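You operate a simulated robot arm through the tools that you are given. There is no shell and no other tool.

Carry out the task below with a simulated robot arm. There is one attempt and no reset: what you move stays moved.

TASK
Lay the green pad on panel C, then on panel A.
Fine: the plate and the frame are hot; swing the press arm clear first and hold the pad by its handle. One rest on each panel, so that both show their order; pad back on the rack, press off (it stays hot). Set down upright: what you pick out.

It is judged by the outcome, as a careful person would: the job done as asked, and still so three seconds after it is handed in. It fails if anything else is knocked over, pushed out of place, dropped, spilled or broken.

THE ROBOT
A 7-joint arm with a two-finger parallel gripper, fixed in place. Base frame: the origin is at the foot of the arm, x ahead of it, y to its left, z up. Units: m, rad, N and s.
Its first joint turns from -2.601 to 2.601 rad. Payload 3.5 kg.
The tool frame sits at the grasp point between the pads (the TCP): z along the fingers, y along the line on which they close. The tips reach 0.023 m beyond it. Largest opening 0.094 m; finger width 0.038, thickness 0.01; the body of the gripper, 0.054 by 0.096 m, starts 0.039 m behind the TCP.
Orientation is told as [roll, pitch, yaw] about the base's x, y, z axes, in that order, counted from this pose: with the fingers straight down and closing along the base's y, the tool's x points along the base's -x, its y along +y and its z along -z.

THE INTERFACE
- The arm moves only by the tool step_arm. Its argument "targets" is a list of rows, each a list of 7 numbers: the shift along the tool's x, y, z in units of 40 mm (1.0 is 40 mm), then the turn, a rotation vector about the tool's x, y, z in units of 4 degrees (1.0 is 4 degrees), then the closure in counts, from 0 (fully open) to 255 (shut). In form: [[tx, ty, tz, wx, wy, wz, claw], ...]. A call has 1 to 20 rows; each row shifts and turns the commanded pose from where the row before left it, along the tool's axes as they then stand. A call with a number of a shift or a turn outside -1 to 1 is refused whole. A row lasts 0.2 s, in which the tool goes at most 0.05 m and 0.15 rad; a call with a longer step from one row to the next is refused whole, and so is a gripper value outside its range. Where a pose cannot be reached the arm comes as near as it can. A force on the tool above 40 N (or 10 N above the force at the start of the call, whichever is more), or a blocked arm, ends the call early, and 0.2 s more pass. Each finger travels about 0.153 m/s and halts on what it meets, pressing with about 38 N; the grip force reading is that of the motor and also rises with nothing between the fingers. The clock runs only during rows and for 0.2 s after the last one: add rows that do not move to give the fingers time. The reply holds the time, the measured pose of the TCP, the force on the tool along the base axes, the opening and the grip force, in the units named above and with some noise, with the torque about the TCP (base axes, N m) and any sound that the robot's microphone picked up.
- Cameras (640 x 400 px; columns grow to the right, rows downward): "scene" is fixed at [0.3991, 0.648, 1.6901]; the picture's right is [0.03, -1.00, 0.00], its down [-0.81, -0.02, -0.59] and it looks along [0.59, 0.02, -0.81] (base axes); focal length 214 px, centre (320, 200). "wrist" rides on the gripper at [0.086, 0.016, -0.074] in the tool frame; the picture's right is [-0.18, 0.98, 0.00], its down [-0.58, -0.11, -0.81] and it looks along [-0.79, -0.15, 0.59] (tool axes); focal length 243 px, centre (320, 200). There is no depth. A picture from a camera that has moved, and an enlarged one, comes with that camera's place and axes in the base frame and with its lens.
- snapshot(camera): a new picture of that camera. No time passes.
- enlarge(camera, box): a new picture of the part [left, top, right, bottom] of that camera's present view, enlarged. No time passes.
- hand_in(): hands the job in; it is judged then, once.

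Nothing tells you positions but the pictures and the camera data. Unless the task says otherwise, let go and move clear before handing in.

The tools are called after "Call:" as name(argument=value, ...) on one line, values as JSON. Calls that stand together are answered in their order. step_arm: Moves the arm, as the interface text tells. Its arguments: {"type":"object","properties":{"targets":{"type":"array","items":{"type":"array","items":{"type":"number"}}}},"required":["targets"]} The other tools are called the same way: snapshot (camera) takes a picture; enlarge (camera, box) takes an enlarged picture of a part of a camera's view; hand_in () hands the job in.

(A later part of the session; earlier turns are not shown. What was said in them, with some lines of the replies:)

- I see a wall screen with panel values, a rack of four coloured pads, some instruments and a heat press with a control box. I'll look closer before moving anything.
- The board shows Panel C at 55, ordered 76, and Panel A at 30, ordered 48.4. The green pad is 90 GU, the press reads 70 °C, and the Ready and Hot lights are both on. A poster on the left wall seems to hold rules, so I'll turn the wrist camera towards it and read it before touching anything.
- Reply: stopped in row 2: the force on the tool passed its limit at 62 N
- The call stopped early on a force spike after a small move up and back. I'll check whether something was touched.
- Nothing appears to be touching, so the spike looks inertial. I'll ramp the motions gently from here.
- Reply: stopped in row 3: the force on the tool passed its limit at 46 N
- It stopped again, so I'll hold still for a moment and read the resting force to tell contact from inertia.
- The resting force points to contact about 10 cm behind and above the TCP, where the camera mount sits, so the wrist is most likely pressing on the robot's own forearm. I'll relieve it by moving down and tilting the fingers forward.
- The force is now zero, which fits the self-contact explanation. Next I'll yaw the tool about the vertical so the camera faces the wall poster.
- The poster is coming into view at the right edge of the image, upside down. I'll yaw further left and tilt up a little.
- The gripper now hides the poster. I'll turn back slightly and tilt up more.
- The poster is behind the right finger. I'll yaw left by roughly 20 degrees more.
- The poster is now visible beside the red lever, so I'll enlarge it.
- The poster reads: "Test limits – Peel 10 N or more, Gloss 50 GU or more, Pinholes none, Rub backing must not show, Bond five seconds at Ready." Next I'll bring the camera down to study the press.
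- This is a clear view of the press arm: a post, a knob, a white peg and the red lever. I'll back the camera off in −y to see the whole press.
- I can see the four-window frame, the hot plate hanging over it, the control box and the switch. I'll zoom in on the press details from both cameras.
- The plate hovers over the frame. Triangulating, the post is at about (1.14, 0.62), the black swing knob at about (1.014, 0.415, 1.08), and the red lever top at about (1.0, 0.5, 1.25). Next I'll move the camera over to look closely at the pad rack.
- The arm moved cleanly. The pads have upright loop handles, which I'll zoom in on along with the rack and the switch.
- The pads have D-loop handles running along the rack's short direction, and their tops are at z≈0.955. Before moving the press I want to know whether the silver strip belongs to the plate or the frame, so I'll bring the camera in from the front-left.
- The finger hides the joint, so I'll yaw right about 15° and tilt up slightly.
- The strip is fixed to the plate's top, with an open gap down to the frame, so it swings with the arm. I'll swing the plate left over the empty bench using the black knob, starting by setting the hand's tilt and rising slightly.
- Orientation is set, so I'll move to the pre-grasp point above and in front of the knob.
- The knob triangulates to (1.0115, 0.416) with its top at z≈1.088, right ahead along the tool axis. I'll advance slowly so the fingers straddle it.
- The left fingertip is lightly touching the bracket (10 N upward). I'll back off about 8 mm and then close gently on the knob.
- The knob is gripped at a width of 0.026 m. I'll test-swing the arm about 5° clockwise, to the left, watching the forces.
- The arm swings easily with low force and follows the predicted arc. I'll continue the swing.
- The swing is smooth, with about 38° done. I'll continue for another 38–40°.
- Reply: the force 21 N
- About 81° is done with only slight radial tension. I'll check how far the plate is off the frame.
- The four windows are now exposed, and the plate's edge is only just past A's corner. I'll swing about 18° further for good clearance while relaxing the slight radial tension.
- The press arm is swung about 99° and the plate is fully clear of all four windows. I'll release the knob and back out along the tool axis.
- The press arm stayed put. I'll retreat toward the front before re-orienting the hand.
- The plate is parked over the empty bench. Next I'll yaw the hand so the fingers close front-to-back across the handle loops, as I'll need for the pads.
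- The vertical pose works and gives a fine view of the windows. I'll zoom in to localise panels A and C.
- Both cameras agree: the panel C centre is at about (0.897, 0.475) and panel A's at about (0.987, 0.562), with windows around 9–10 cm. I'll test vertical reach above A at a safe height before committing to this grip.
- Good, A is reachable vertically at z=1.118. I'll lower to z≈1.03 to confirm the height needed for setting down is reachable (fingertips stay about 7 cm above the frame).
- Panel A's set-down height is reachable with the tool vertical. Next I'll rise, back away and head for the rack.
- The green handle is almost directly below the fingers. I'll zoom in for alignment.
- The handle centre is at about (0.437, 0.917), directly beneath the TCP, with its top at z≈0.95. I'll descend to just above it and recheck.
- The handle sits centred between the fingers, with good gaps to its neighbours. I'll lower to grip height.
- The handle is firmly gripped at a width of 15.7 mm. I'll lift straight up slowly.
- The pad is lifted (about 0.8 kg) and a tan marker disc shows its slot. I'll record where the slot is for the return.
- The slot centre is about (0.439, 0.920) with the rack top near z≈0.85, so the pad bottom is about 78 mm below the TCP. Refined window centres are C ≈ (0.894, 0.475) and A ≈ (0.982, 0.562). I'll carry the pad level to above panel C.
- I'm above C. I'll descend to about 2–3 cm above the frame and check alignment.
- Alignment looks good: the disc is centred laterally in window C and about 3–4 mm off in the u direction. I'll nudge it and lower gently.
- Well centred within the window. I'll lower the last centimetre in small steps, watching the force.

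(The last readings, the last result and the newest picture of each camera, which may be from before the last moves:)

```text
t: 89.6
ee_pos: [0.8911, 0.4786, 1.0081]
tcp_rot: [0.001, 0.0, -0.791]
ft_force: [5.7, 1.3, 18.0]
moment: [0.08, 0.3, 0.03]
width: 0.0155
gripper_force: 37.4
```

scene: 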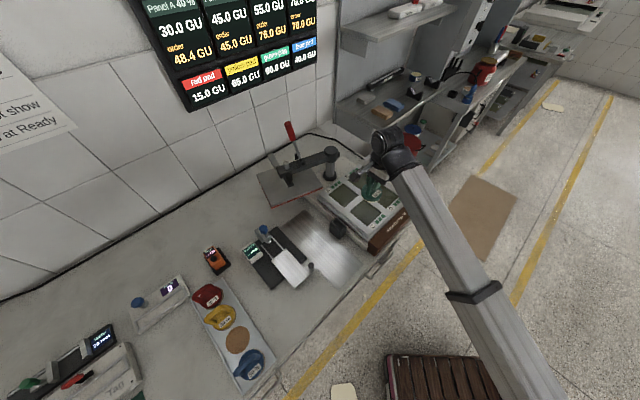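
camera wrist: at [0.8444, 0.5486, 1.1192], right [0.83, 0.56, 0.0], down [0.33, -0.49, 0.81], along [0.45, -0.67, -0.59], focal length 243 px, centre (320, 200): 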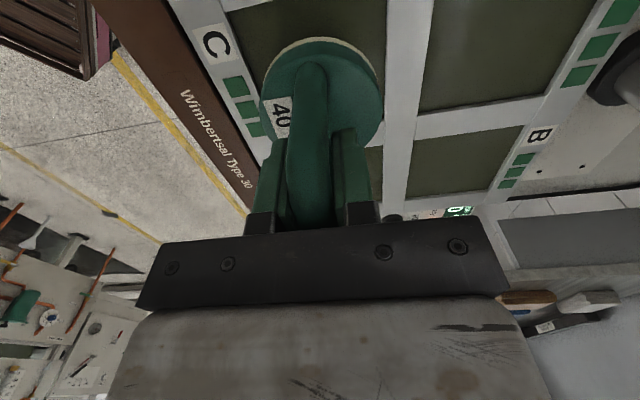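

Contact: the pad is resting on panel C. I'll check the board before doing anything else.

Call:
enlarge(camera="scene", box=[120, 0, 340, 120])

Call:
enlarge(camera="scene", box=[330, 150, 430, 240])

Call:
snapshot(camera="wrist")

```text
2.91 times, centred on (230, 60) of scene
camera zoom: at [0.3991, 0.648, 1.6901], right [0.03, -1.0, 0.0], down [-0.81, -0.02, -0.59], along [0.59, 0.02, -0.81], focal length 624 px, centre (582, 607)
```

zoom: 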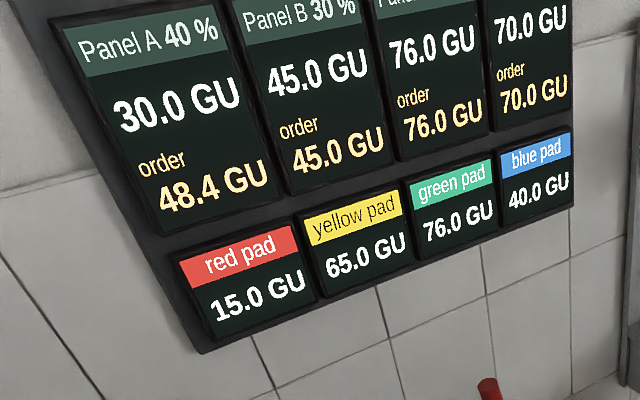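

```text
4.44 times, centred on (380, 195) of scene
camera zoom: at [0.3991, 0.648, 1.6901], right [0.03, -1.0, 0.0], down [-0.81, -0.02, -0.59], along [0.59, 0.02, -0.81], focal length 953 px, centre (53, 222)
```

zoom: 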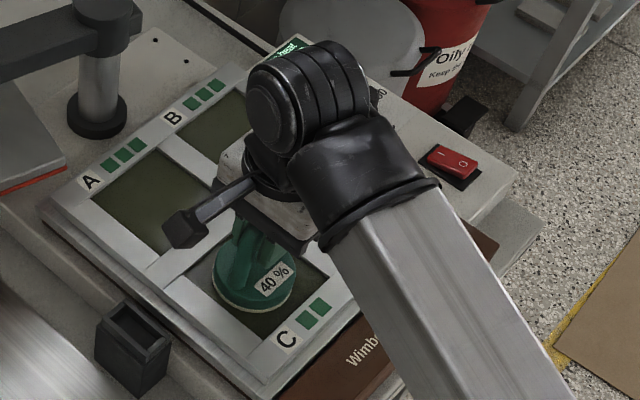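

```text
taken
camera wrist: at [0.8419, 0.5507, 1.0829], right [0.83, 0.56, 0.0], down [0.33, -0.49, 0.81], along [0.45, -0.67, -0.59], focal length 243 px, centre (320, 200)
```

wrist: 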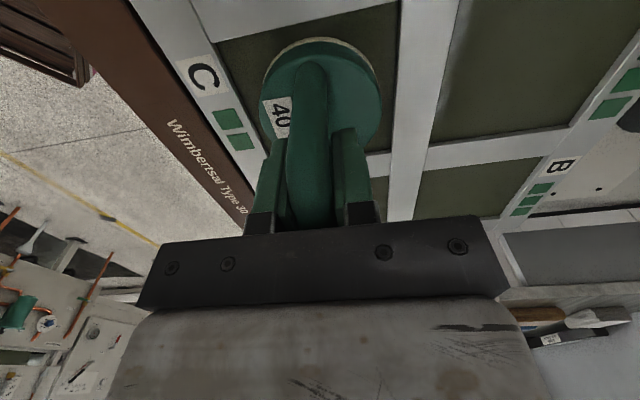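

Panel C now reads 76.0 and the green pad 76.0, and C's counter dropped by one. That is one rest done, so I'll lift straight off without re-touching.

Call:
step_arm(targets=[[0, 0, -0.1, 0, 0, 0, 245], [0, 0, -0.2, 0, 0, 0, 245], [0, 0, -0.3, 0, 0, 0, 245], [0, 0, -0.4, 0, 0, 0, 245], [0, 0, -0.4, 0, 0, 0, 245], [0, 0, -0.3, 0, 0, 0, 245], [0, 0, -0.2, 0, 0, 0, 245], [0, 0, -0.1, 0, 0, 0, 245], [0, 0, 0, 0, 0, 0, 245]])

Call:
enlarge(camera="scene", box=[120, 0, 340, 120])

Call:
enlarge(camera="scene", box=[310, 150, 430, 250])

```text
t: 91.6
ee_pos: [0.8909, 0.4796, 1.0844]
tcp_rot: [0.0, 0.005, -0.791]
ft_force: [-0.1, -0.1, -7.9]
moment: [-0.03, -0.01, 0.0]
width: 0.0157
gripper_force: 37.9
```

```text
2.91 times, centred on (230, 60) of scene
camera zoom: at [0.3991, 0.648, 1.6901], right [0.03, -1.0, 0.0], down [-0.81, -0.02, -0.59], along [0.59, 0.02, -0.81], focal length 624 px, centre (582, 607)
```

zoom: 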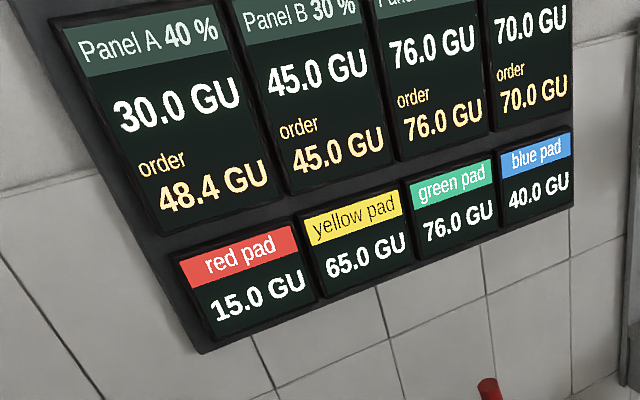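

```text
4.00 times, centred on (370, 200) of scene
camera zoom: at [0.3991, 0.648, 1.6901], right [0.03, -1.0, 0.0], down [-0.81, -0.02, -0.59], along [0.59, 0.02, -0.81], focal length 858 px, centre (120, 200)
```

zoom: 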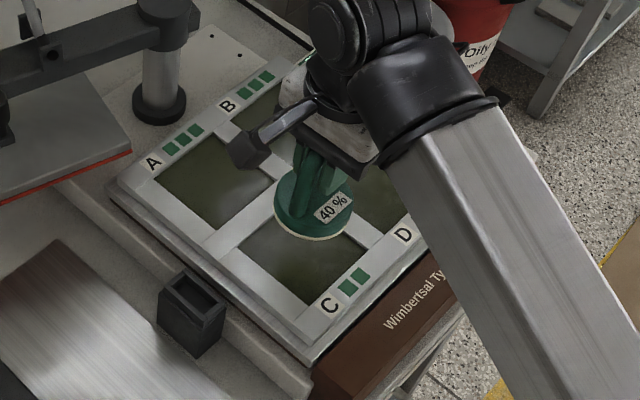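

Values hold. Next I'll move along the frame to above panel A.

Call:
step_arm(targets=[[0, 0.15, 0, 0, 0, 0, 245], [0, 0.35, 0, 0, 0, 0, 245], [-0.02, 0.5, 0, 0, 0, 0, 245], [-0.02, 0.55, 0, 0, 0, 0, 245], [-0.01, 0.55, 0, 0, 0, 0, 245], [0, 0.5, 0, 0, 0, 0, 245], [0, 0.33, 0, 0, 0, 0, 245], [0, 0.15, 0, 0, 0, 0, 245], [0, 0, 0, 0, 0, 0, 245]])

Call:
snapshot(camera="wrist")

Call:
enlarge(camera="wrist", box=[220, 0, 420, 130])

Call:
enlarge(camera="scene", box=[310, 130, 430, 230])

```text
t: 93.6
ee_pos: [0.98, 0.5662, 1.0863]
tcp_rot: [-0.001, 0.002, -0.791]
ft_force: [-0.4, -0.3, -7.9]
moment: [0.01, 0.03, 0.02]
width: 0.016
gripper_force: 38.0
```

```text
taken
camera wrist: at [0.9304, 0.6375, 1.1608], right [0.83, 0.56, 0.0], down [0.33, -0.49, 0.81], along [0.45, -0.67, -0.59], focal length 243 px, centre (320, 200)
```

wrist: 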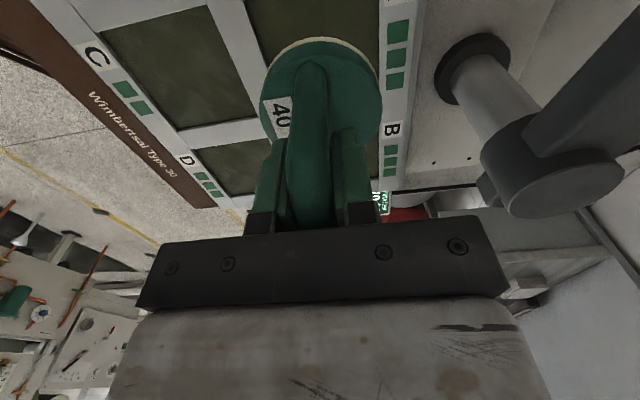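

```text
3.08 times, centred on (320, 65) of wrist
camera zoom: at [0.9304, 0.6375, 1.1608], right [0.83, 0.56, 0.0], down [0.33, -0.49, 0.81], along [0.45, -0.67, -0.59], focal length 746 px, centre (320, 615)
```

zoom: 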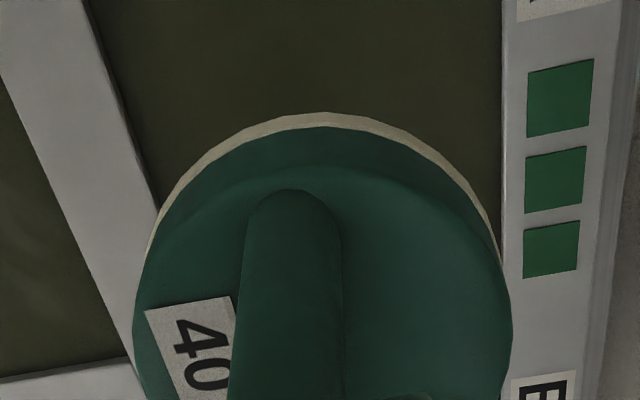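

```text
4.00 times, centred on (370, 180) of scene
camera zoom: at [0.3991, 0.648, 1.6901], right [0.03, -1.0, 0.0], down [-0.81, -0.02, -0.59], along [0.59, 0.02, -0.81], focal length 858 px, centre (120, 280)
```

zoom: 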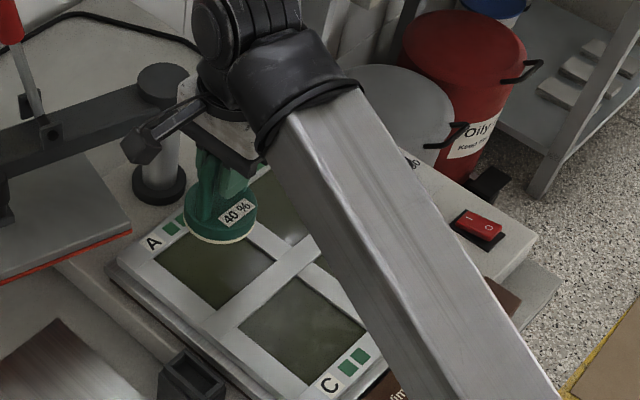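

Lateral alignment over A matches what worked at C. I'll lower to just above the frame and recheck.

Call:
step_arm(targets=[[0, -0.02, 0.15, 0, 0, 0, 245], [0, -0.02, 0.3, 0, 0, 0, 245], [0, 0, 0.4, 0, 0, 0, 245], [0, 0, 0.4, 0, 0, 0, 245], [0, 0, 0.3, 0, 0, 0, 245], [0, 0, 0.15, 0, 0, 0, 245], [0, 0, 0, 0, 0, 0, 245]])

Call:
enlarge(camera="wrist", box=[220, 0, 420, 130])

Call:
enlarge(camera="scene", box=[320, 150, 400, 220])

```text
t: 95.2
ee_pos: [0.9794, 0.5639, 1.0178]
tcp_rot: [0.0, 0.002, -0.792]
ft_force: [-0.2, 0.6, -9.7]
moment: [0.02, -0.01, -0.01]
width: 0.0159
gripper_force: 38.1
```

```text
3.08 times, centred on (320, 65) of wrist
camera zoom: at [0.9287, 0.6364, 1.0917], right [0.83, 0.56, 0.0], down [0.33, -0.49, 0.81], along [0.45, -0.67, -0.59], focal length 746 px, centre (320, 615)
```

zoom: 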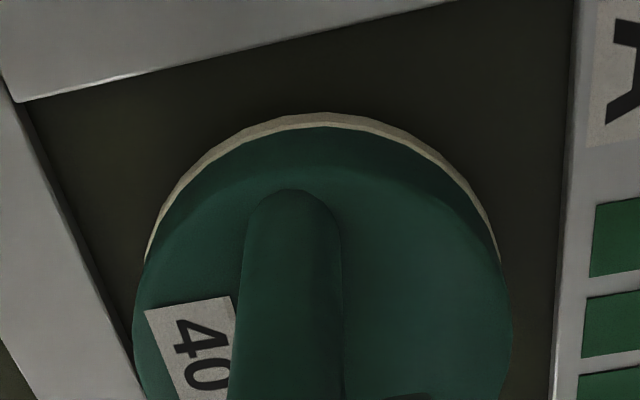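

```text
5.71 times, centred on (360, 185) of scene
camera zoom: at [0.3991, 0.648, 1.6901], right [0.03, -1.0, 0.0], down [-0.81, -0.02, -0.59], along [0.59, 0.02, -0.81], focal length 1226 px, centre (91, 286)
```

zoom: 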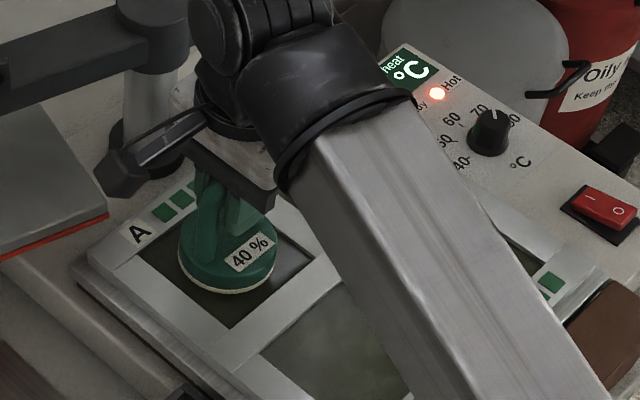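

Good. I'll nudge 3 mm to centre it, then lower gently onto A.

Call:
step_arm(targets=[[0.035, 0, 0, 0, 0, 0, 245], [0.035, 0, 0.05, 0, 0, 0, 245], [0, 0, 0.05, 0, 0, 0, 245], [0, 0, 0.05, 0, 0, 0, 245], [0, 0, 0, 0, 0, 0, 245]])

```text
t: 96.4
ee_pos: [0.9771, 0.5654, 1.0113]
tcp_rot: [0.001, 0.002, -0.792]
ft_force: [0.5, -0.1, -8.3]
moment: [0.0, -0.02, -0.01]
width: 0.0156
gripper_force: 38.0
```

Call:
step_arm(targets=[[0, 0, 0.04, 0, 0, 0, 245], [0, 0, 0.04, 0, 0, 0, 245], [0, 0, 0.03, 0, 0, 0, 245], [0, 0, 0, 0, 0, 0, 245]])

Call:
enlarge(camera="scene", box=[120, 0, 340, 120])

Call:
enlarge(camera="scene", box=[320, 150, 400, 220])

```text
t: 97.4
ee_pos: [0.978, 0.5652, 1.0085]
tcp_rot: [0.001, 0.0, -0.79]
ft_force: [3.9, 2.3, 1.4]
moment: [-0.11, -0.02, 0.03]
width: 0.0157
gripper_force: 38.0
```

```text
2.91 times, centred on (230, 60) of scene
camera zoom: at [0.3991, 0.648, 1.6901], right [0.03, -1.0, 0.0], down [-0.81, -0.02, -0.59], along [0.59, 0.02, -0.81], focal length 624 px, centre (582, 607)
```

zoom: 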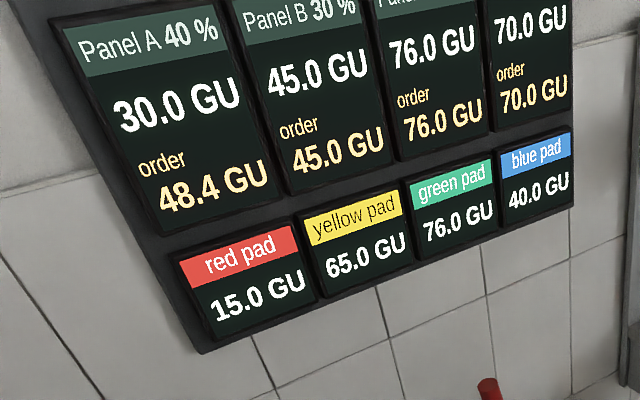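

```text
5.71 times, centred on (360, 185) of scene
camera zoom: at [0.3991, 0.648, 1.6901], right [0.03, -1.0, 0.0], down [-0.81, -0.02, -0.59], along [0.59, 0.02, -0.81], focal length 1226 px, centre (91, 286)
```

zoom: 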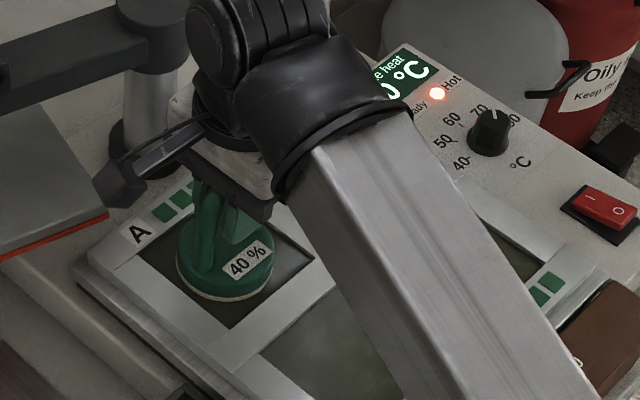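

Contact has begun (about 10 N), but the board has not updated yet. I'll hold still briefly.

Call:
step_arm(targets=[[0, 0, 0.02, 0, 0, 0, 245], [0, 0, 0.02, 0, 0, 0, 245], [0, 0, 0, 0, 0, 0, 245]])

Call:
enlarge(camera="scene", box=[120, 0, 340, 120])

```text
t: 98.2
ee_pos: [0.9781, 0.5645, 1.008]
tcp_rot: [0.003, 0.002, -0.79]
ft_force: [9.3, 5.9, 25.3]
moment: [-0.13, 0.22, -0.03]
width: 0.016
gripper_force: 38.5
```

```text
2.91 times, centred on (230, 60) of scene
camera zoom: at [0.3991, 0.648, 1.6901], right [0.03, -1.0, 0.0], down [-0.81, -0.02, -0.59], along [0.59, 0.02, -0.81], focal length 624 px, centre (582, 607)
```

zoom: 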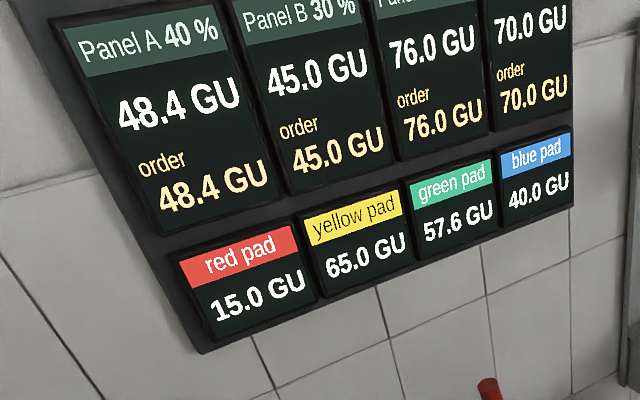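

Panel A now shows 48.4, exactly its order, and the pad reads 57.6. I'll lift straight off.

Call:
step_arm(targets=[[0, 0, -0.1, 0, 0, 0, 245], [0, 0, -0.2, 0, 0, 0, 245], [0, 0, -0.35, 0, 0, 0, 245], [0, 0, -0.5, 0, 0, 0, 245], [0, 0, -0.5, 0, 0, 0, 245], [0, 0, -0.5, 0, 0, 0, 245], [0, 0, -0.4, 0, 0, 0, 245], [0, 0, -0.25, 0, 0, 0, 245], [0, 0, -0.1, 0, 0, 0, 245], [0, 0, 0, 0, 0, 0, 245]])

Call:
enlarge(camera="scene", box=[120, 0, 340, 120])

```text
t: 100.4
ee_pos: [0.9761, 0.5662, 1.1228]
tcp_rot: [0.0, 0.003, -0.791]
ft_force: [0.7, 0.4, -8.6]
moment: [0.0, 0.02, 0.0]
width: 0.0158
gripper_force: 37.8
```

```text
2.91 times, centred on (230, 60) of scene
camera zoom: at [0.3991, 0.648, 1.6901], right [0.03, -1.0, 0.0], down [-0.81, -0.02, -0.59], along [0.59, 0.02, -0.81], focal length 624 px, centre (582, 607)
```

zoom: 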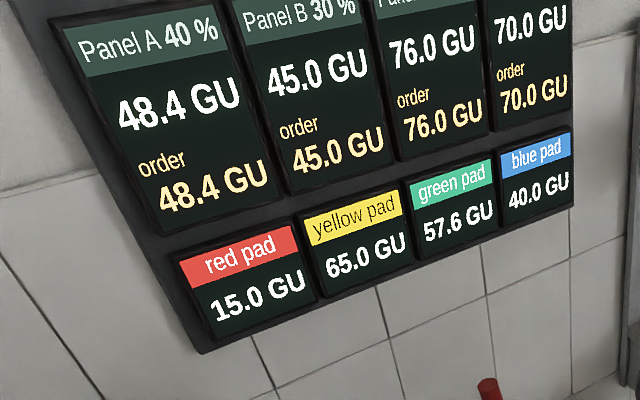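

Both orders are met and held. I'll take the pad back toward the rack, first retreating toward the robot.

Call:
step_arm(targets=[[0, -0.15, -0.05, 0, 0, 0, 245], [0, -0.35, -0.1, 0, 0, 0, 245], [0, -0.5, -0.1, 0, 0, 0, 245], [0, -0.55, 0, 0, 0, 0, 245], [0, -0.55, 0, 0, 0, 0, 245], [0, -0.5, 0, 0, 0, 0, 245], [0, -0.3, 0, 0, 0, 0, 245], [0, -0.13, 0, 0, 0, 0, 245], [0, 0, 0, 0, 0, 0, 245]])

```text
t: 102.4
ee_pos: [0.8913, 0.48, 1.1312]
tcp_rot: [-0.002, 0.002, -0.791]
ft_force: [-0.7, -0.2, -8.2]
moment: [0.0, 0.02, 0.01]
width: 0.0159
gripper_force: 38.1
```

Call:
step_arm(targets=[[0.15, -0.003, 0, 0, 0, 0, 245], [0.35, -0.007, 0, 0, 0, 0, 245], [0.6, -0.012, 0, 0, 0, 0, 245], [0.8, -0.016, 0, 0, 0, 0, 245], [1, -0.02, 0, 0, 0, 0, 245], [1, -0.02, 0, 0, 0, 0, 245], [1, -0.02, 0, 0, 0, 0, 245], [1, -0.02, 0, 0, 0, 0, 245], [1, -0.02, 0, 0, 0, 0, 245], [1, -0.02, 0, 0, 0, 0, 245], [1, -0.02, 0, 0, 0, 0, 245], [1, -0.02, 0, 0, 0, 0, 245], [1, -0.02, 0, 0, 0, 0, 245], [1, -0.02, 0, 0, 0, 0, 245], [1, -0.02, 0, 0, 0, 0, 245], [1, -0.02, 0, 0, 0, 0, 245], [0.8, -0.016, 0, 0, 0, 0, 245], [0.6, -0.012, 0, 0, 0, 0, 245], [0.35, -0.007, 0, 0, 0, 0, 245], [0.16, -0.003, 0, 0, 0, 0, 245]])

Call:
snapshot(camera="wrist")

Call:
snapshot(camera="scene")

```text
t: 106.6
ee_pos: [0.4348, 0.9202, 1.1305]
tcp_rot: [-0.001, 0.001, -0.79]
ft_force: [0.0, 0.1, -8.2]
moment: [0.02, -0.01, 0.01]
width: 0.0158
gripper_force: 37.4
```

```text
taken
camera wrist: at [0.3858, 0.9925, 1.2053], right [0.83, 0.56, 0.0], down [0.33, -0.49, 0.81], along [0.45, -0.67, -0.59], focal length 243 px, centre (320, 200)
```

wrist: 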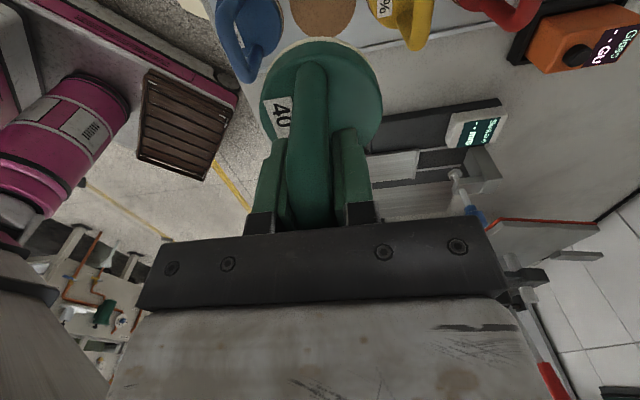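

```text
taken
```

scene: 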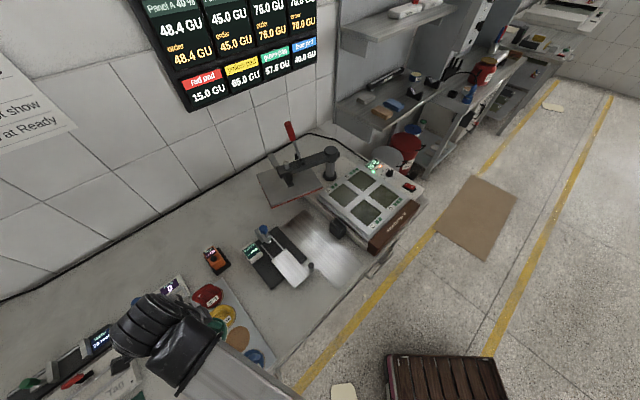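

I'm back over the slot, about 2 mm off in v, which I'll correct while descending.

Call:
step_arm(targets=[[-0.02, 0.03, 0.2, 0, 0, 0, 245], [0, 0.025, 0.4, 0, 0, 0, 245], [0, 0, 0.6, 0, 0, 0, 245], [0, 0, 0.7, 0, 0, 0, 245], [0, 0, 0.7, 0, 0, 0, 245], [0, 0, 0.6, 0, 0, 0, 245], [0, 0, 0.5, 0, 0, 0, 245], [0, 0, 0.4, 0, 0, 0, 245], [0, 0, 0.3, 0, 0, 0, 245], [0, 0, 0.2, 0, 0, 0, 245], [0, 0, 0.1, 0, 0, 0, 245], [0, 0, 0, 0, 0, 0, 245]])

Call:
snapshot(camera="wrist")

```text
t: 109.2
ee_pos: [0.4381, 0.9209, 0.9427]
tcp_rot: [0.0, 0.002, -0.791]
ft_force: [0.1, 0.4, -8.0]
moment: [0.01, 0.02, 0.0]
width: 0.0157
gripper_force: 38.1
```

```text
taken
camera wrist: at [0.3886, 0.9928, 1.0177], right [0.83, 0.56, 0.0], down [0.33, -0.49, 0.81], along [0.45, -0.67, -0.59], focal length 243 px, centre (320, 200)
```

wrist: 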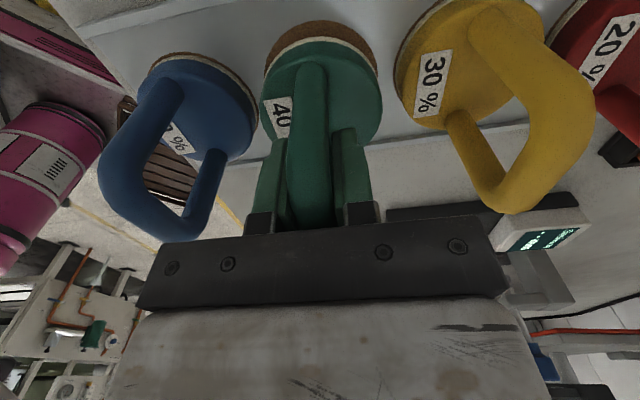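

The pad sits right over its marked slot, 15 mm up. I'll lower it gently.

Call:
step_arm(targets=[[0, 0, 0.08, 0, 0, 0, 245], [0, 0, 0.1, 0, 0, 0, 245], [0, 0, 0.08, 0, 0, 0, 245], [0, 0, 0.05, 0, 0, 0, 245], [0, 0, 0, 0, 0, 0, 245]])

```text
t: 110.4
ee_pos: [0.4385, 0.9221, 0.932]
tcp_rot: [-0.001, 0.0, -0.791]
ft_force: [0.5, -1.4, -9.4]
moment: [-0.02, 0.04, -0.02]
width: 0.0159
gripper_force: 38.5
```

Call:
step_arm(targets=[[0, 0, 0.05, 0, 0, 0, 245], [0, 0, 0.05, 0, 0, 0, 245], [0, 0, 0, 0, 0, 0, 245]])

```text
t: 111.2
ee_pos: [0.4369, 0.922, 0.9268]
tcp_rot: [0.0, 0.0, -0.789]
ft_force: [-0.8, -0.1, -8.6]
moment: [-0.01, 0.0, -0.01]
width: 0.016
gripper_force: 38.4
```

Call:
step_arm(targets=[[0, 0, 0.03, 0, 0, 0, 245], [0, 0, 0.03, 0, 0, 0, 245], [0, 0, 0, 0, 0, 0, 245]])

```text
t: 112.0
ee_pos: [0.4394, 0.9217, 0.928]
tcp_rot: [0.001, 0.0, -0.789]
ft_force: [2.9, 2.5, 10.6]
moment: [-0.33, -0.2, 0.05]
width: 0.0157
gripper_force: 37.9
```

Contact on the rack. I'll release the handle by opening moderately and then lift straight up.

Call:
step_arm(targets=[[0, 0, -0.02, 0, 0, 0, 225], [0, 0, 0, 0, 0, 0, 200], [0, 0, 0, 0, 0, 0, 170], [0, 0, 0, 0, 0, 0, 130], [0, 0, 0, 0, 0, 0, 92], [0, 0, 0, 0, 0, 0, 92], [0, 0, 0, 0, 0, 0, 92]])

Call:
snapshot(camera="wrist")

```text
t: 113.6
ee_pos: [0.4379, 0.922, 0.9274]
tcp_rot: [0.0, 0.0, -0.791]
ft_force: [-0.4, -0.7, 0.0]
moment: [0.0, 0.02, -0.02]
width: 0.0601
gripper_force: 0.0
```

```text
taken
camera wrist: at [0.3887, 0.994, 1.0019], right [0.83, 0.56, 0.0], down [0.33, -0.49, 0.81], along [0.45, -0.67, -0.59], focal length 243 px, centre (320, 200)
```

wrist: 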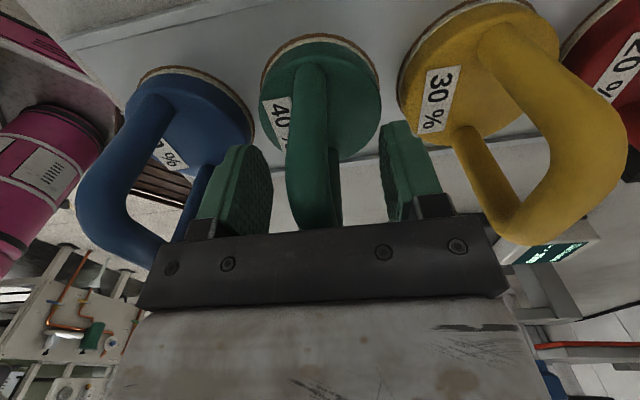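

The pad is standing upright in its slot and the fingers are free on both sides. I'll rise straight up.

Call:
step_arm(targets=[[0, 0, -0.15, 0, 0, 0, 92], [0, 0, -0.3, 0, 0, 0, 92], [0, 0, -0.5, 0, 0, 0, 92], [0, 0, -0.7, 0, 0, 0, 92], [0, 0, -0.8, 0, 0, 0, 92], [0, 0, -0.8, 0, 0, 0, 92], [0, 0, -0.8, 0, 0, 0, 92], [0, 0, -0.7, 0, 0, 0, 92], [0, 0, -0.5, 0, 0, 0, 92], [0, 0, -0.3, 0, 0, 0, 92], [0, 0, -0.15, 0, 0, 0, 92], [0, 0, 0, 0, 0, 0, 92]])

Call:
snapshot(camera="wrist")

Call:
snapshot(camera="scene")

Call:
enlarge(camera="scene", box=[360, 150, 440, 210])

```text
t: 116.2
ee_pos: [0.4399, 0.9225, 1.1554]
tcp_rot: [0.0, 0.002, -0.789]
ft_force: [-0.1, 0.3, 0.0]
moment: [-0.03, 0.01, 0.0]
width: 0.0601
gripper_force: 0.1
```

```text
taken
camera wrist: at [0.391, 0.9945, 1.2293], right [0.83, 0.56, 0.0], down [0.33, -0.49, 0.81], along [0.45, -0.67, -0.59], focal length 243 px, centre (320, 200)
```

wrist: 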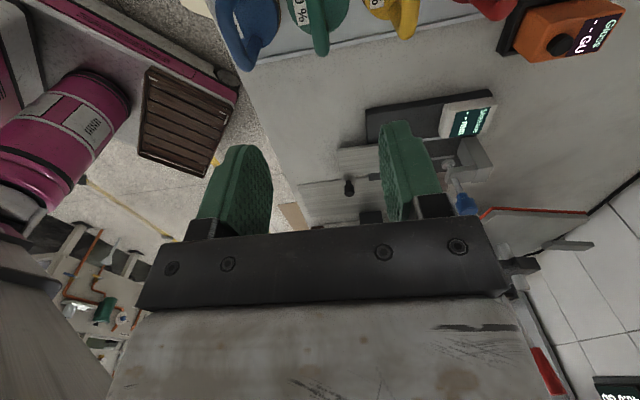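

```text
taken
```

scene: 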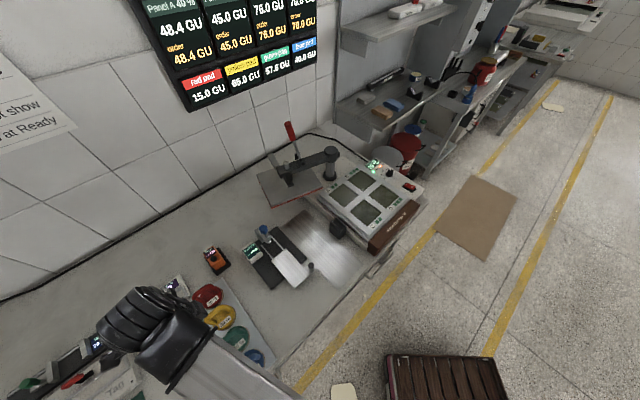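

```text
6.67 times, centred on (400, 180) of scene
camera zoom: at [0.3991, 0.648, 1.6901], right [0.03, -1.0, 0.0], down [-0.81, -0.02, -0.59], along [0.59, 0.02, -0.81], focal length 1430 px, centre (-213, 333)
```

zoom: 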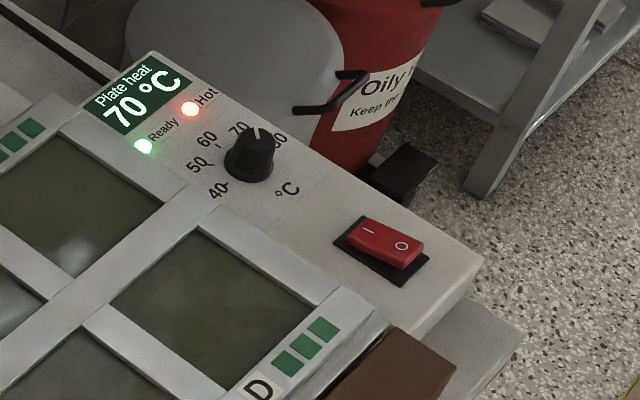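

The pad is back, the board holds, and Ready and Hot are still lit. The rocker's raised "O" end is at about (1.058, 0.234, 0.908) and "I" is pressed in, so I need to press O. I'll close the fingers and travel high toward the switch.

Call:
step_arm(targets=[[-0.2, -0.011, 0, 0, 0, 0, 110], [-0.5, -0.027, 0, 0, 0, 0, 140], [-0.8, -0.043, 0, 0, 0, 0, 180], [-1, -0.054, 0, 0, 0, 0, 220], [-1, -0.054, 0, 0, 0, 0, 255], [-1, -0.054, 0, 0, 0, 0, 255], [-1, -0.054, 0, 0, 0, 0, 255], [-1, -0.054, 0, 0, 0, 0, 255], [-1, -0.054, 0, 0, 0, 0, 255], [-1, -0.054, 0, 0, 0, 0, 255], [-1, -0.054, 0, 0, 0, 0, 255], [-1, -0.054, 0, 0, 0, 0, 255], [-1, -0.054, 0, 0, 0, 0, 255], [-1, -0.054, 0, 0, 0, 0, 255], [-1, -0.054, 0, 0, 0, 0, 255], [-1, -0.054, 0, 0, 0, 0, 255], [-1, -0.054, 0, 0, 0, 0, 255], [-0.8, -0.043, 0, 0, 0, 0, 255], [-0.5, -0.027, 0, 0, 0, 0, 255], [-0.2, -0.011, 0, 0, 0, 0, 255]])

```text
t: 120.4
ee_pos: [0.8916, 0.4133, 1.1513]
tcp_rot: [0.0, 0.004, -0.79]
ft_force: [0.7, -0.2, -0.8]
moment: [0.03, -0.02, 0.0]
width: 0.0
gripper_force: 37.9
```

Call:
step_arm(targets=[[-0.2, -0.01, 0, 0, 0, 0, 255], [-0.5, -0.025, 0.1, 0, 0, 0, 255], [-0.8, -0.04, 0.2, 0, 0, 0, 255], [-0.9, -0.045, 0.3, 0, 0, 0, 255], [-0.9, -0.045, 0.3, 0, 0, 0, 255], [-0.9, -0.045, 0.3, 0, 0, 0, 255], [-0.8, -0.04, 0.25, 0, 0, 0, 255], [-0.6, -0.03, 0.15, 0, 0, 0, 255], [-0.36, -0.017, 0.1, 0, 0, 0, 255], [-0.15, -0.008, 0.08, 0, 0, 0, 255], [0, 0, 0, 0, 0, 0, 255]])

Call:
snapshot(camera="wrist")

Call:
enlarge(camera="wrist", box=[220, 0, 420, 200])

Call:
snapshot(camera="scene")

```text
t: 122.8
ee_pos: [1.0557, 0.2289, 1.0817]
tcp_rot: [0.0, 0.002, -0.788]
ft_force: [-0.9, -0.5, 0.0]
moment: [0.03, 0.0, -0.03]
width: 0.0
gripper_force: 38.3
```

```text
taken
camera wrist: at [1.0065, 0.3013, 1.1568], right [0.83, 0.56, 0.0], down [0.33, -0.49, 0.81], along [0.45, -0.67, -0.59], focal length 243 px, centre (320, 200)
```

wrist: 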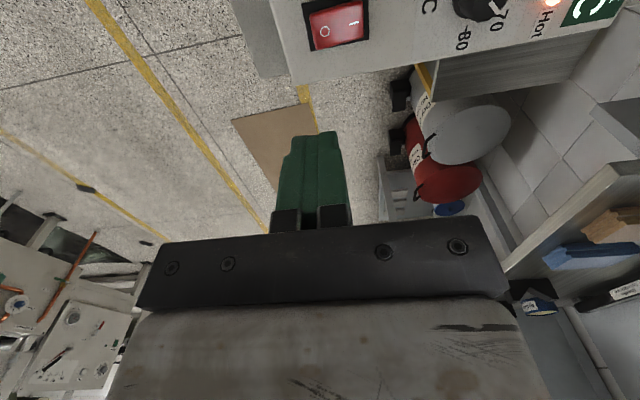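

```text
2.00 times, centred on (320, 100) of wrist
camera zoom: at [1.0065, 0.3013, 1.1568], right [0.83, 0.56, 0.0], down [0.33, -0.49, 0.81], along [0.45, -0.67, -0.59], focal length 485 px, centre (320, 400)
```

zoom: 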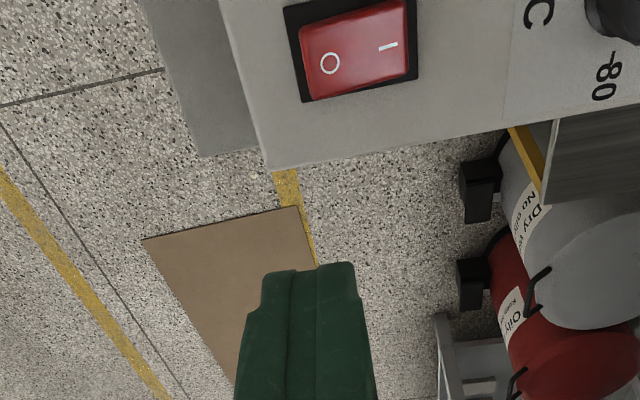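

```text
taken
```

scene: 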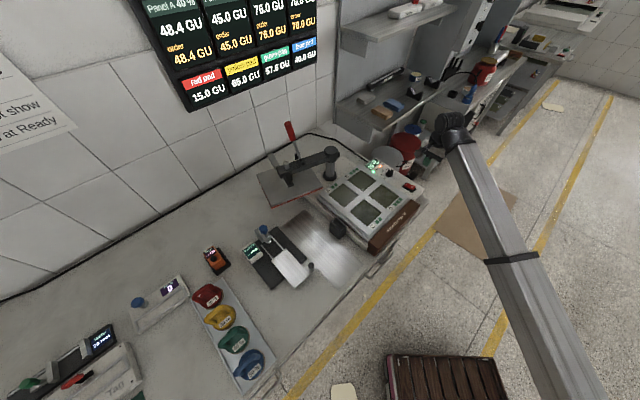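

The switch position is confirmed and the closed fingertips are directly above the O end. I'll descend to just above it.

Call:
step_arm(targets=[[0, 0, 0.2, 0, 0, 0, 255], [0, 0, 0.4, 0, 0, 0, 255], [0, 0, 0.6, 0, 0, 0, 255], [0, 0, 0.7, 0, 0, 0, 255], [0, 0, 0.6, 0, 0, 0, 255], [0, 0, 0.45, 0, 0, 0, 255], [0, 0, 0.25, 0, 0, 0, 255], [0, 0, 0.15, 0, 0, 0, 255], [0, 0, 0, 0, 0, 0, 255]])

Call:
snapshot(camera="wrist")

Call:
enlarge(camera="wrist", box=[240, 60, 440, 200])

```text
t: 124.8
ee_pos: [1.0532, 0.2301, 0.948]
tcp_rot: [0.001, 0.001, -0.79]
ft_force: [0.2, -0.2, -0.1]
moment: [-0.01, 0.01, -0.02]
width: 0.0001
gripper_force: 38.6
```

```text
taken
camera wrist: at [1.0028, 0.3025, 1.0225], right [0.83, 0.56, 0.0], down [0.33, -0.49, 0.81], along [0.45, -0.67, -0.59], focal length 243 px, centre (320, 200)
```

wrist: 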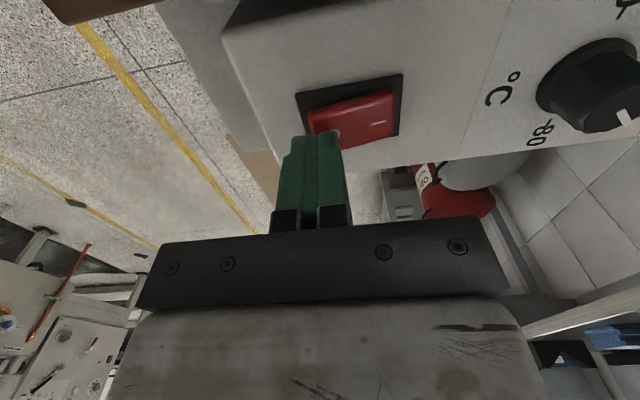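

```text
2.86 times, centred on (340, 130) of wrist
camera zoom: at [1.0028, 0.3025, 1.0225], right [0.83, 0.56, 0.0], down [0.33, -0.49, 0.81], along [0.45, -0.67, -0.59], focal length 693 px, centre (263, 400)
```

zoom: 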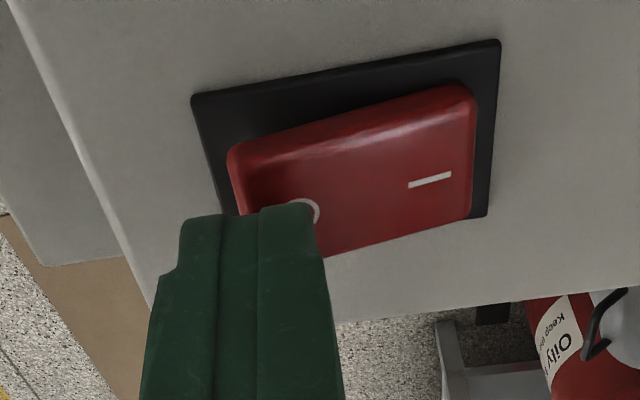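

The fingertip is aligned over the O end. I'll press down in small steps.

Call:
step_arm(targets=[[0, 0.02, 0.1, 0, 0, 0, 255], [0, 0.02, 0.1, 0, 0, 0, 255], [0, 0, 0.08, 0, 0, 0, 255], [0, 0, 0.06, 0, 0, 0, 255], [0, 0, 0.05, 0, 0, 0, 255], [0, 0, 0, 0, 0, 0, 255]])

Call:
snapshot(camera="wrist")

Call:
enlarge(camera="scene", box=[360, 150, 440, 210])

```text
t: 126.2
ee_pos: [1.0546, 0.2316, 0.9353]
tcp_rot: [0.004, 0.0, -0.791]
ft_force: [-0.8, -1.1, 37.9]
moment: [0.32, -0.12, 0.02]
width: 0.0
gripper_force: 37.9
```

```text
taken
camera wrist: at [1.005, 0.303, 1.01], right [0.83, 0.56, 0.0], down [0.33, -0.49, 0.81], along [0.45, -0.67, -0.59], focal length 243 px, centre (320, 200)
```

wrist: 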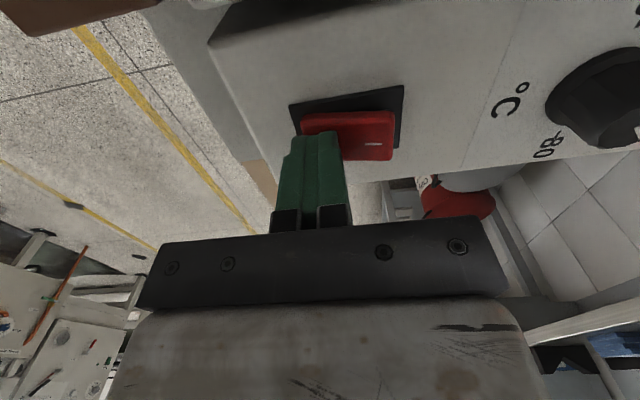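

```text
6.67 times, centred on (400, 180) of scene
camera zoom: at [0.3991, 0.648, 1.6901], right [0.03, -1.0, 0.0], down [-0.81, -0.02, -0.59], along [0.59, 0.02, -0.81], focal length 1430 px, centre (-213, 333)
```

zoom: 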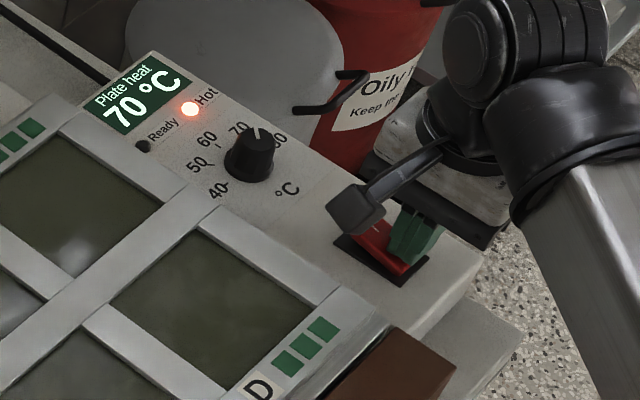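

The Ready light went out and Hot stays lit, so the press is off as expected. I'll lift off and verify.

Call:
step_arm(targets=[[0, 0, -0.1, 0, 0, 0, 255], [0, 0, -0.2, 0, 0, 0, 255], [0, 0, -0.4, 0, 0, 0, 255], [0, 0, -0.6, 0, 0, 0, 255], [0, 0, -0.8, 0, 0, 0, 255], [0, 0, -0.8, 0, 0, 0, 255], [0, 0, -0.7, 0, 0, 0, 255], [0, 0, -0.5, 0, 0, 0, 255], [0, 0, -0.3, 0, 0, 0, 255], [0, 0, -0.1, 0, 0, 0, 255], [0, 0, 0, 0, 0, 0, 255]])

Call:
enlarge(camera="scene", box=[360, 150, 440, 210])

Call:
enlarge(camera="wrist", box=[220, 0, 420, 140])

Call:
snapshot(camera="scene")

```text
t: 128.6
ee_pos: [1.0532, 0.2295, 1.1115]
tcp_rot: [0.0, 0.001, -0.789]
ft_force: [0.0, 0.1, -0.6]
moment: [0.01, -0.03, -0.02]
width: 0.0
gripper_force: 37.9
```

```text
6.67 times, centred on (400, 180) of scene
camera zoom: at [0.3991, 0.648, 1.6901], right [0.03, -1.0, 0.0], down [-0.81, -0.02, -0.59], along [0.59, 0.02, -0.81], focal length 1430 px, centre (-213, 333)
```

zoom: 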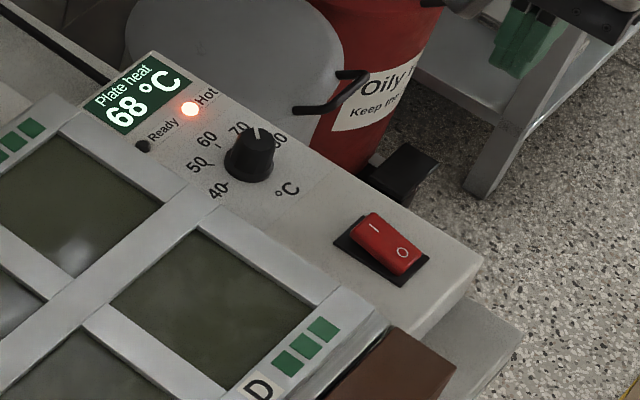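

```text
2.86 times, centred on (320, 70) of wrist
camera zoom: at [1.0045, 0.3018, 1.187], right [0.83, 0.56, 0.0], down [0.33, -0.49, 0.81], along [0.45, -0.67, -0.59], focal length 693 px, centre (320, 571)
```

zoom: 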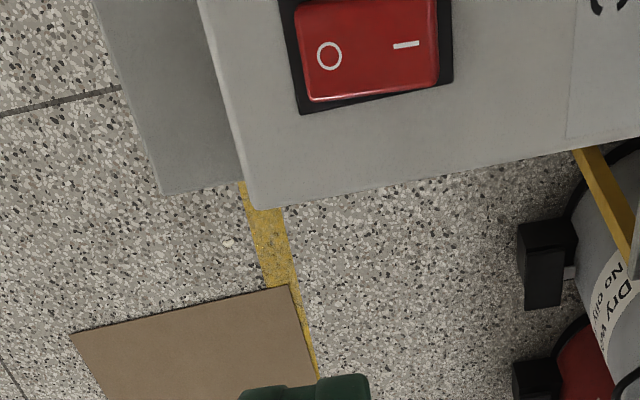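

```text
taken
```

scene: 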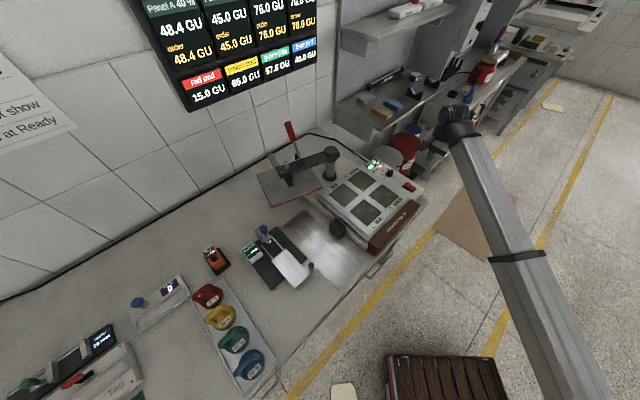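

The press is off (68 °C and falling, O side down, Hot still lit). I'll do a final check of the rack, press and board, and clear the arm.

Call:
step_arm(targets=[[0, -0.15, -0.1, 0, 0, 0, 220], [0, -0.3, -0.2, 0, 0, 0, 160], [0, -0.5, -0.2, 0, 0, 0, 100], [0, -0.5, -0.2, 0, 0, 0, 60], [0, -0.3, -0.1, 0, 0, 0, 60], [0, -0.15, 0, 0, 0, 0, 60], [0, 0, 0, 0, 0, 0, 60]])

Call:
enlarge(camera="scene", box=[180, 270, 290, 390])

Call:
enlarge(camera="scene", box=[250, 110, 430, 250])

Call:
enlarge(camera="scene", box=[120, 0, 340, 120])

```text
t: 130.2
ee_pos: [1.0011, 0.1777, 1.1449]
tcp_rot: [0.0, 0.001, -0.791]
ft_force: [0.0, 1.0, -0.2]
moment: [0.02, -0.01, 0.01]
width: 0.0716
gripper_force: 0.0
```

```text
3.33 times, centred on (235, 330) of scene
camera zoom: at [0.3991, 0.648, 1.6901], right [0.03, -1.0, 0.0], down [-0.81, -0.02, -0.59], along [0.59, 0.02, -0.81], focal length 715 px, centre (603, -233)
```

zoom: 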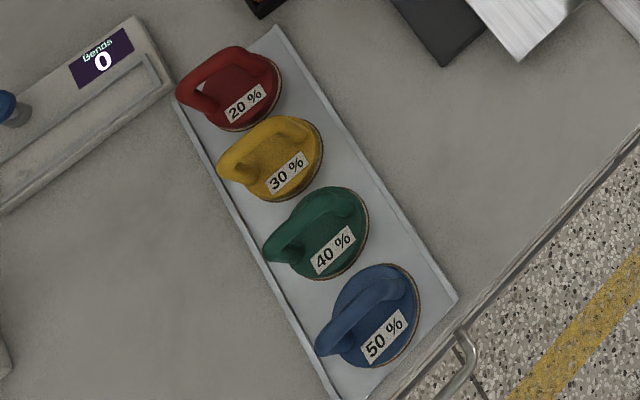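

```text
2.86 times, centred on (340, 180) of scene
camera zoom: at [0.3991, 0.648, 1.6901], right [0.03, -1.0, 0.0], down [-0.81, -0.02, -0.59], along [0.59, 0.02, -0.81], focal length 613 px, centre (263, 257)
```

zoom: 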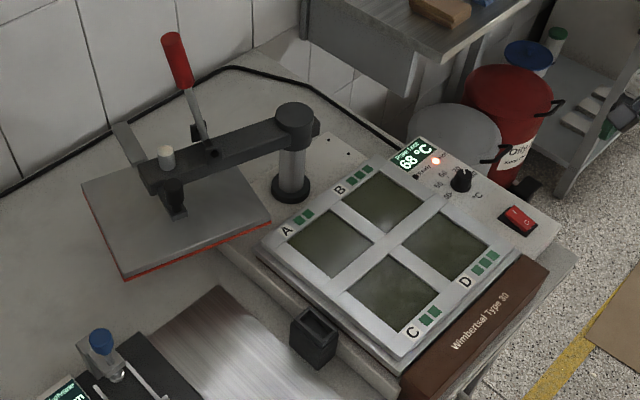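

```text
2.91 times, centred on (230, 60) of scene
camera zoom: at [0.3991, 0.648, 1.6901], right [0.03, -1.0, 0.0], down [-0.81, -0.02, -0.59], along [0.59, 0.02, -0.81], focal length 624 px, centre (582, 607)
```

zoom: 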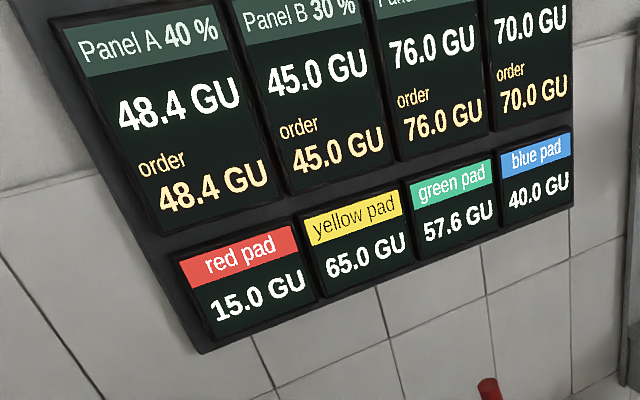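

Panel A reads 48.4 and panel C 76.0, both matching their orders with one rest each. The green pad stands upright in its rack slot, the press is off, the press arm is clear, and the robot is empty-handed and away from everything. I'm handing in.

Call:
hand_in()

```text
The job is handed in.
```

I've handed the job in. I rested the green pad once on panel C, then once on panel A, and both panels show their orders:

| Panel | Before | Now | Order |
|---|---|---|---|
| C | 55.0 GU | 76.0 GU | 76.0 GU |
| A | 30.0 GU | 48.4 GU | 48.4 GU |

- **Pad:** I held it only by its handle, and it is back upright in its slot on the rack.
- **Press:** It is switched off. Ready is out, Hot is still lit, and the plate was at 68 °C and falling. I swung the press arm clear by its black knob before the first rest and left it there, with the plate over the empty bench to the left.
- **Contact:** At the very start the wrist pressed against what looked like the robot's own forearm, and the arm stopped by itself twice. A fingertip also lightly touched the knob's bracket. Nothing was knocked over or moved out of place.
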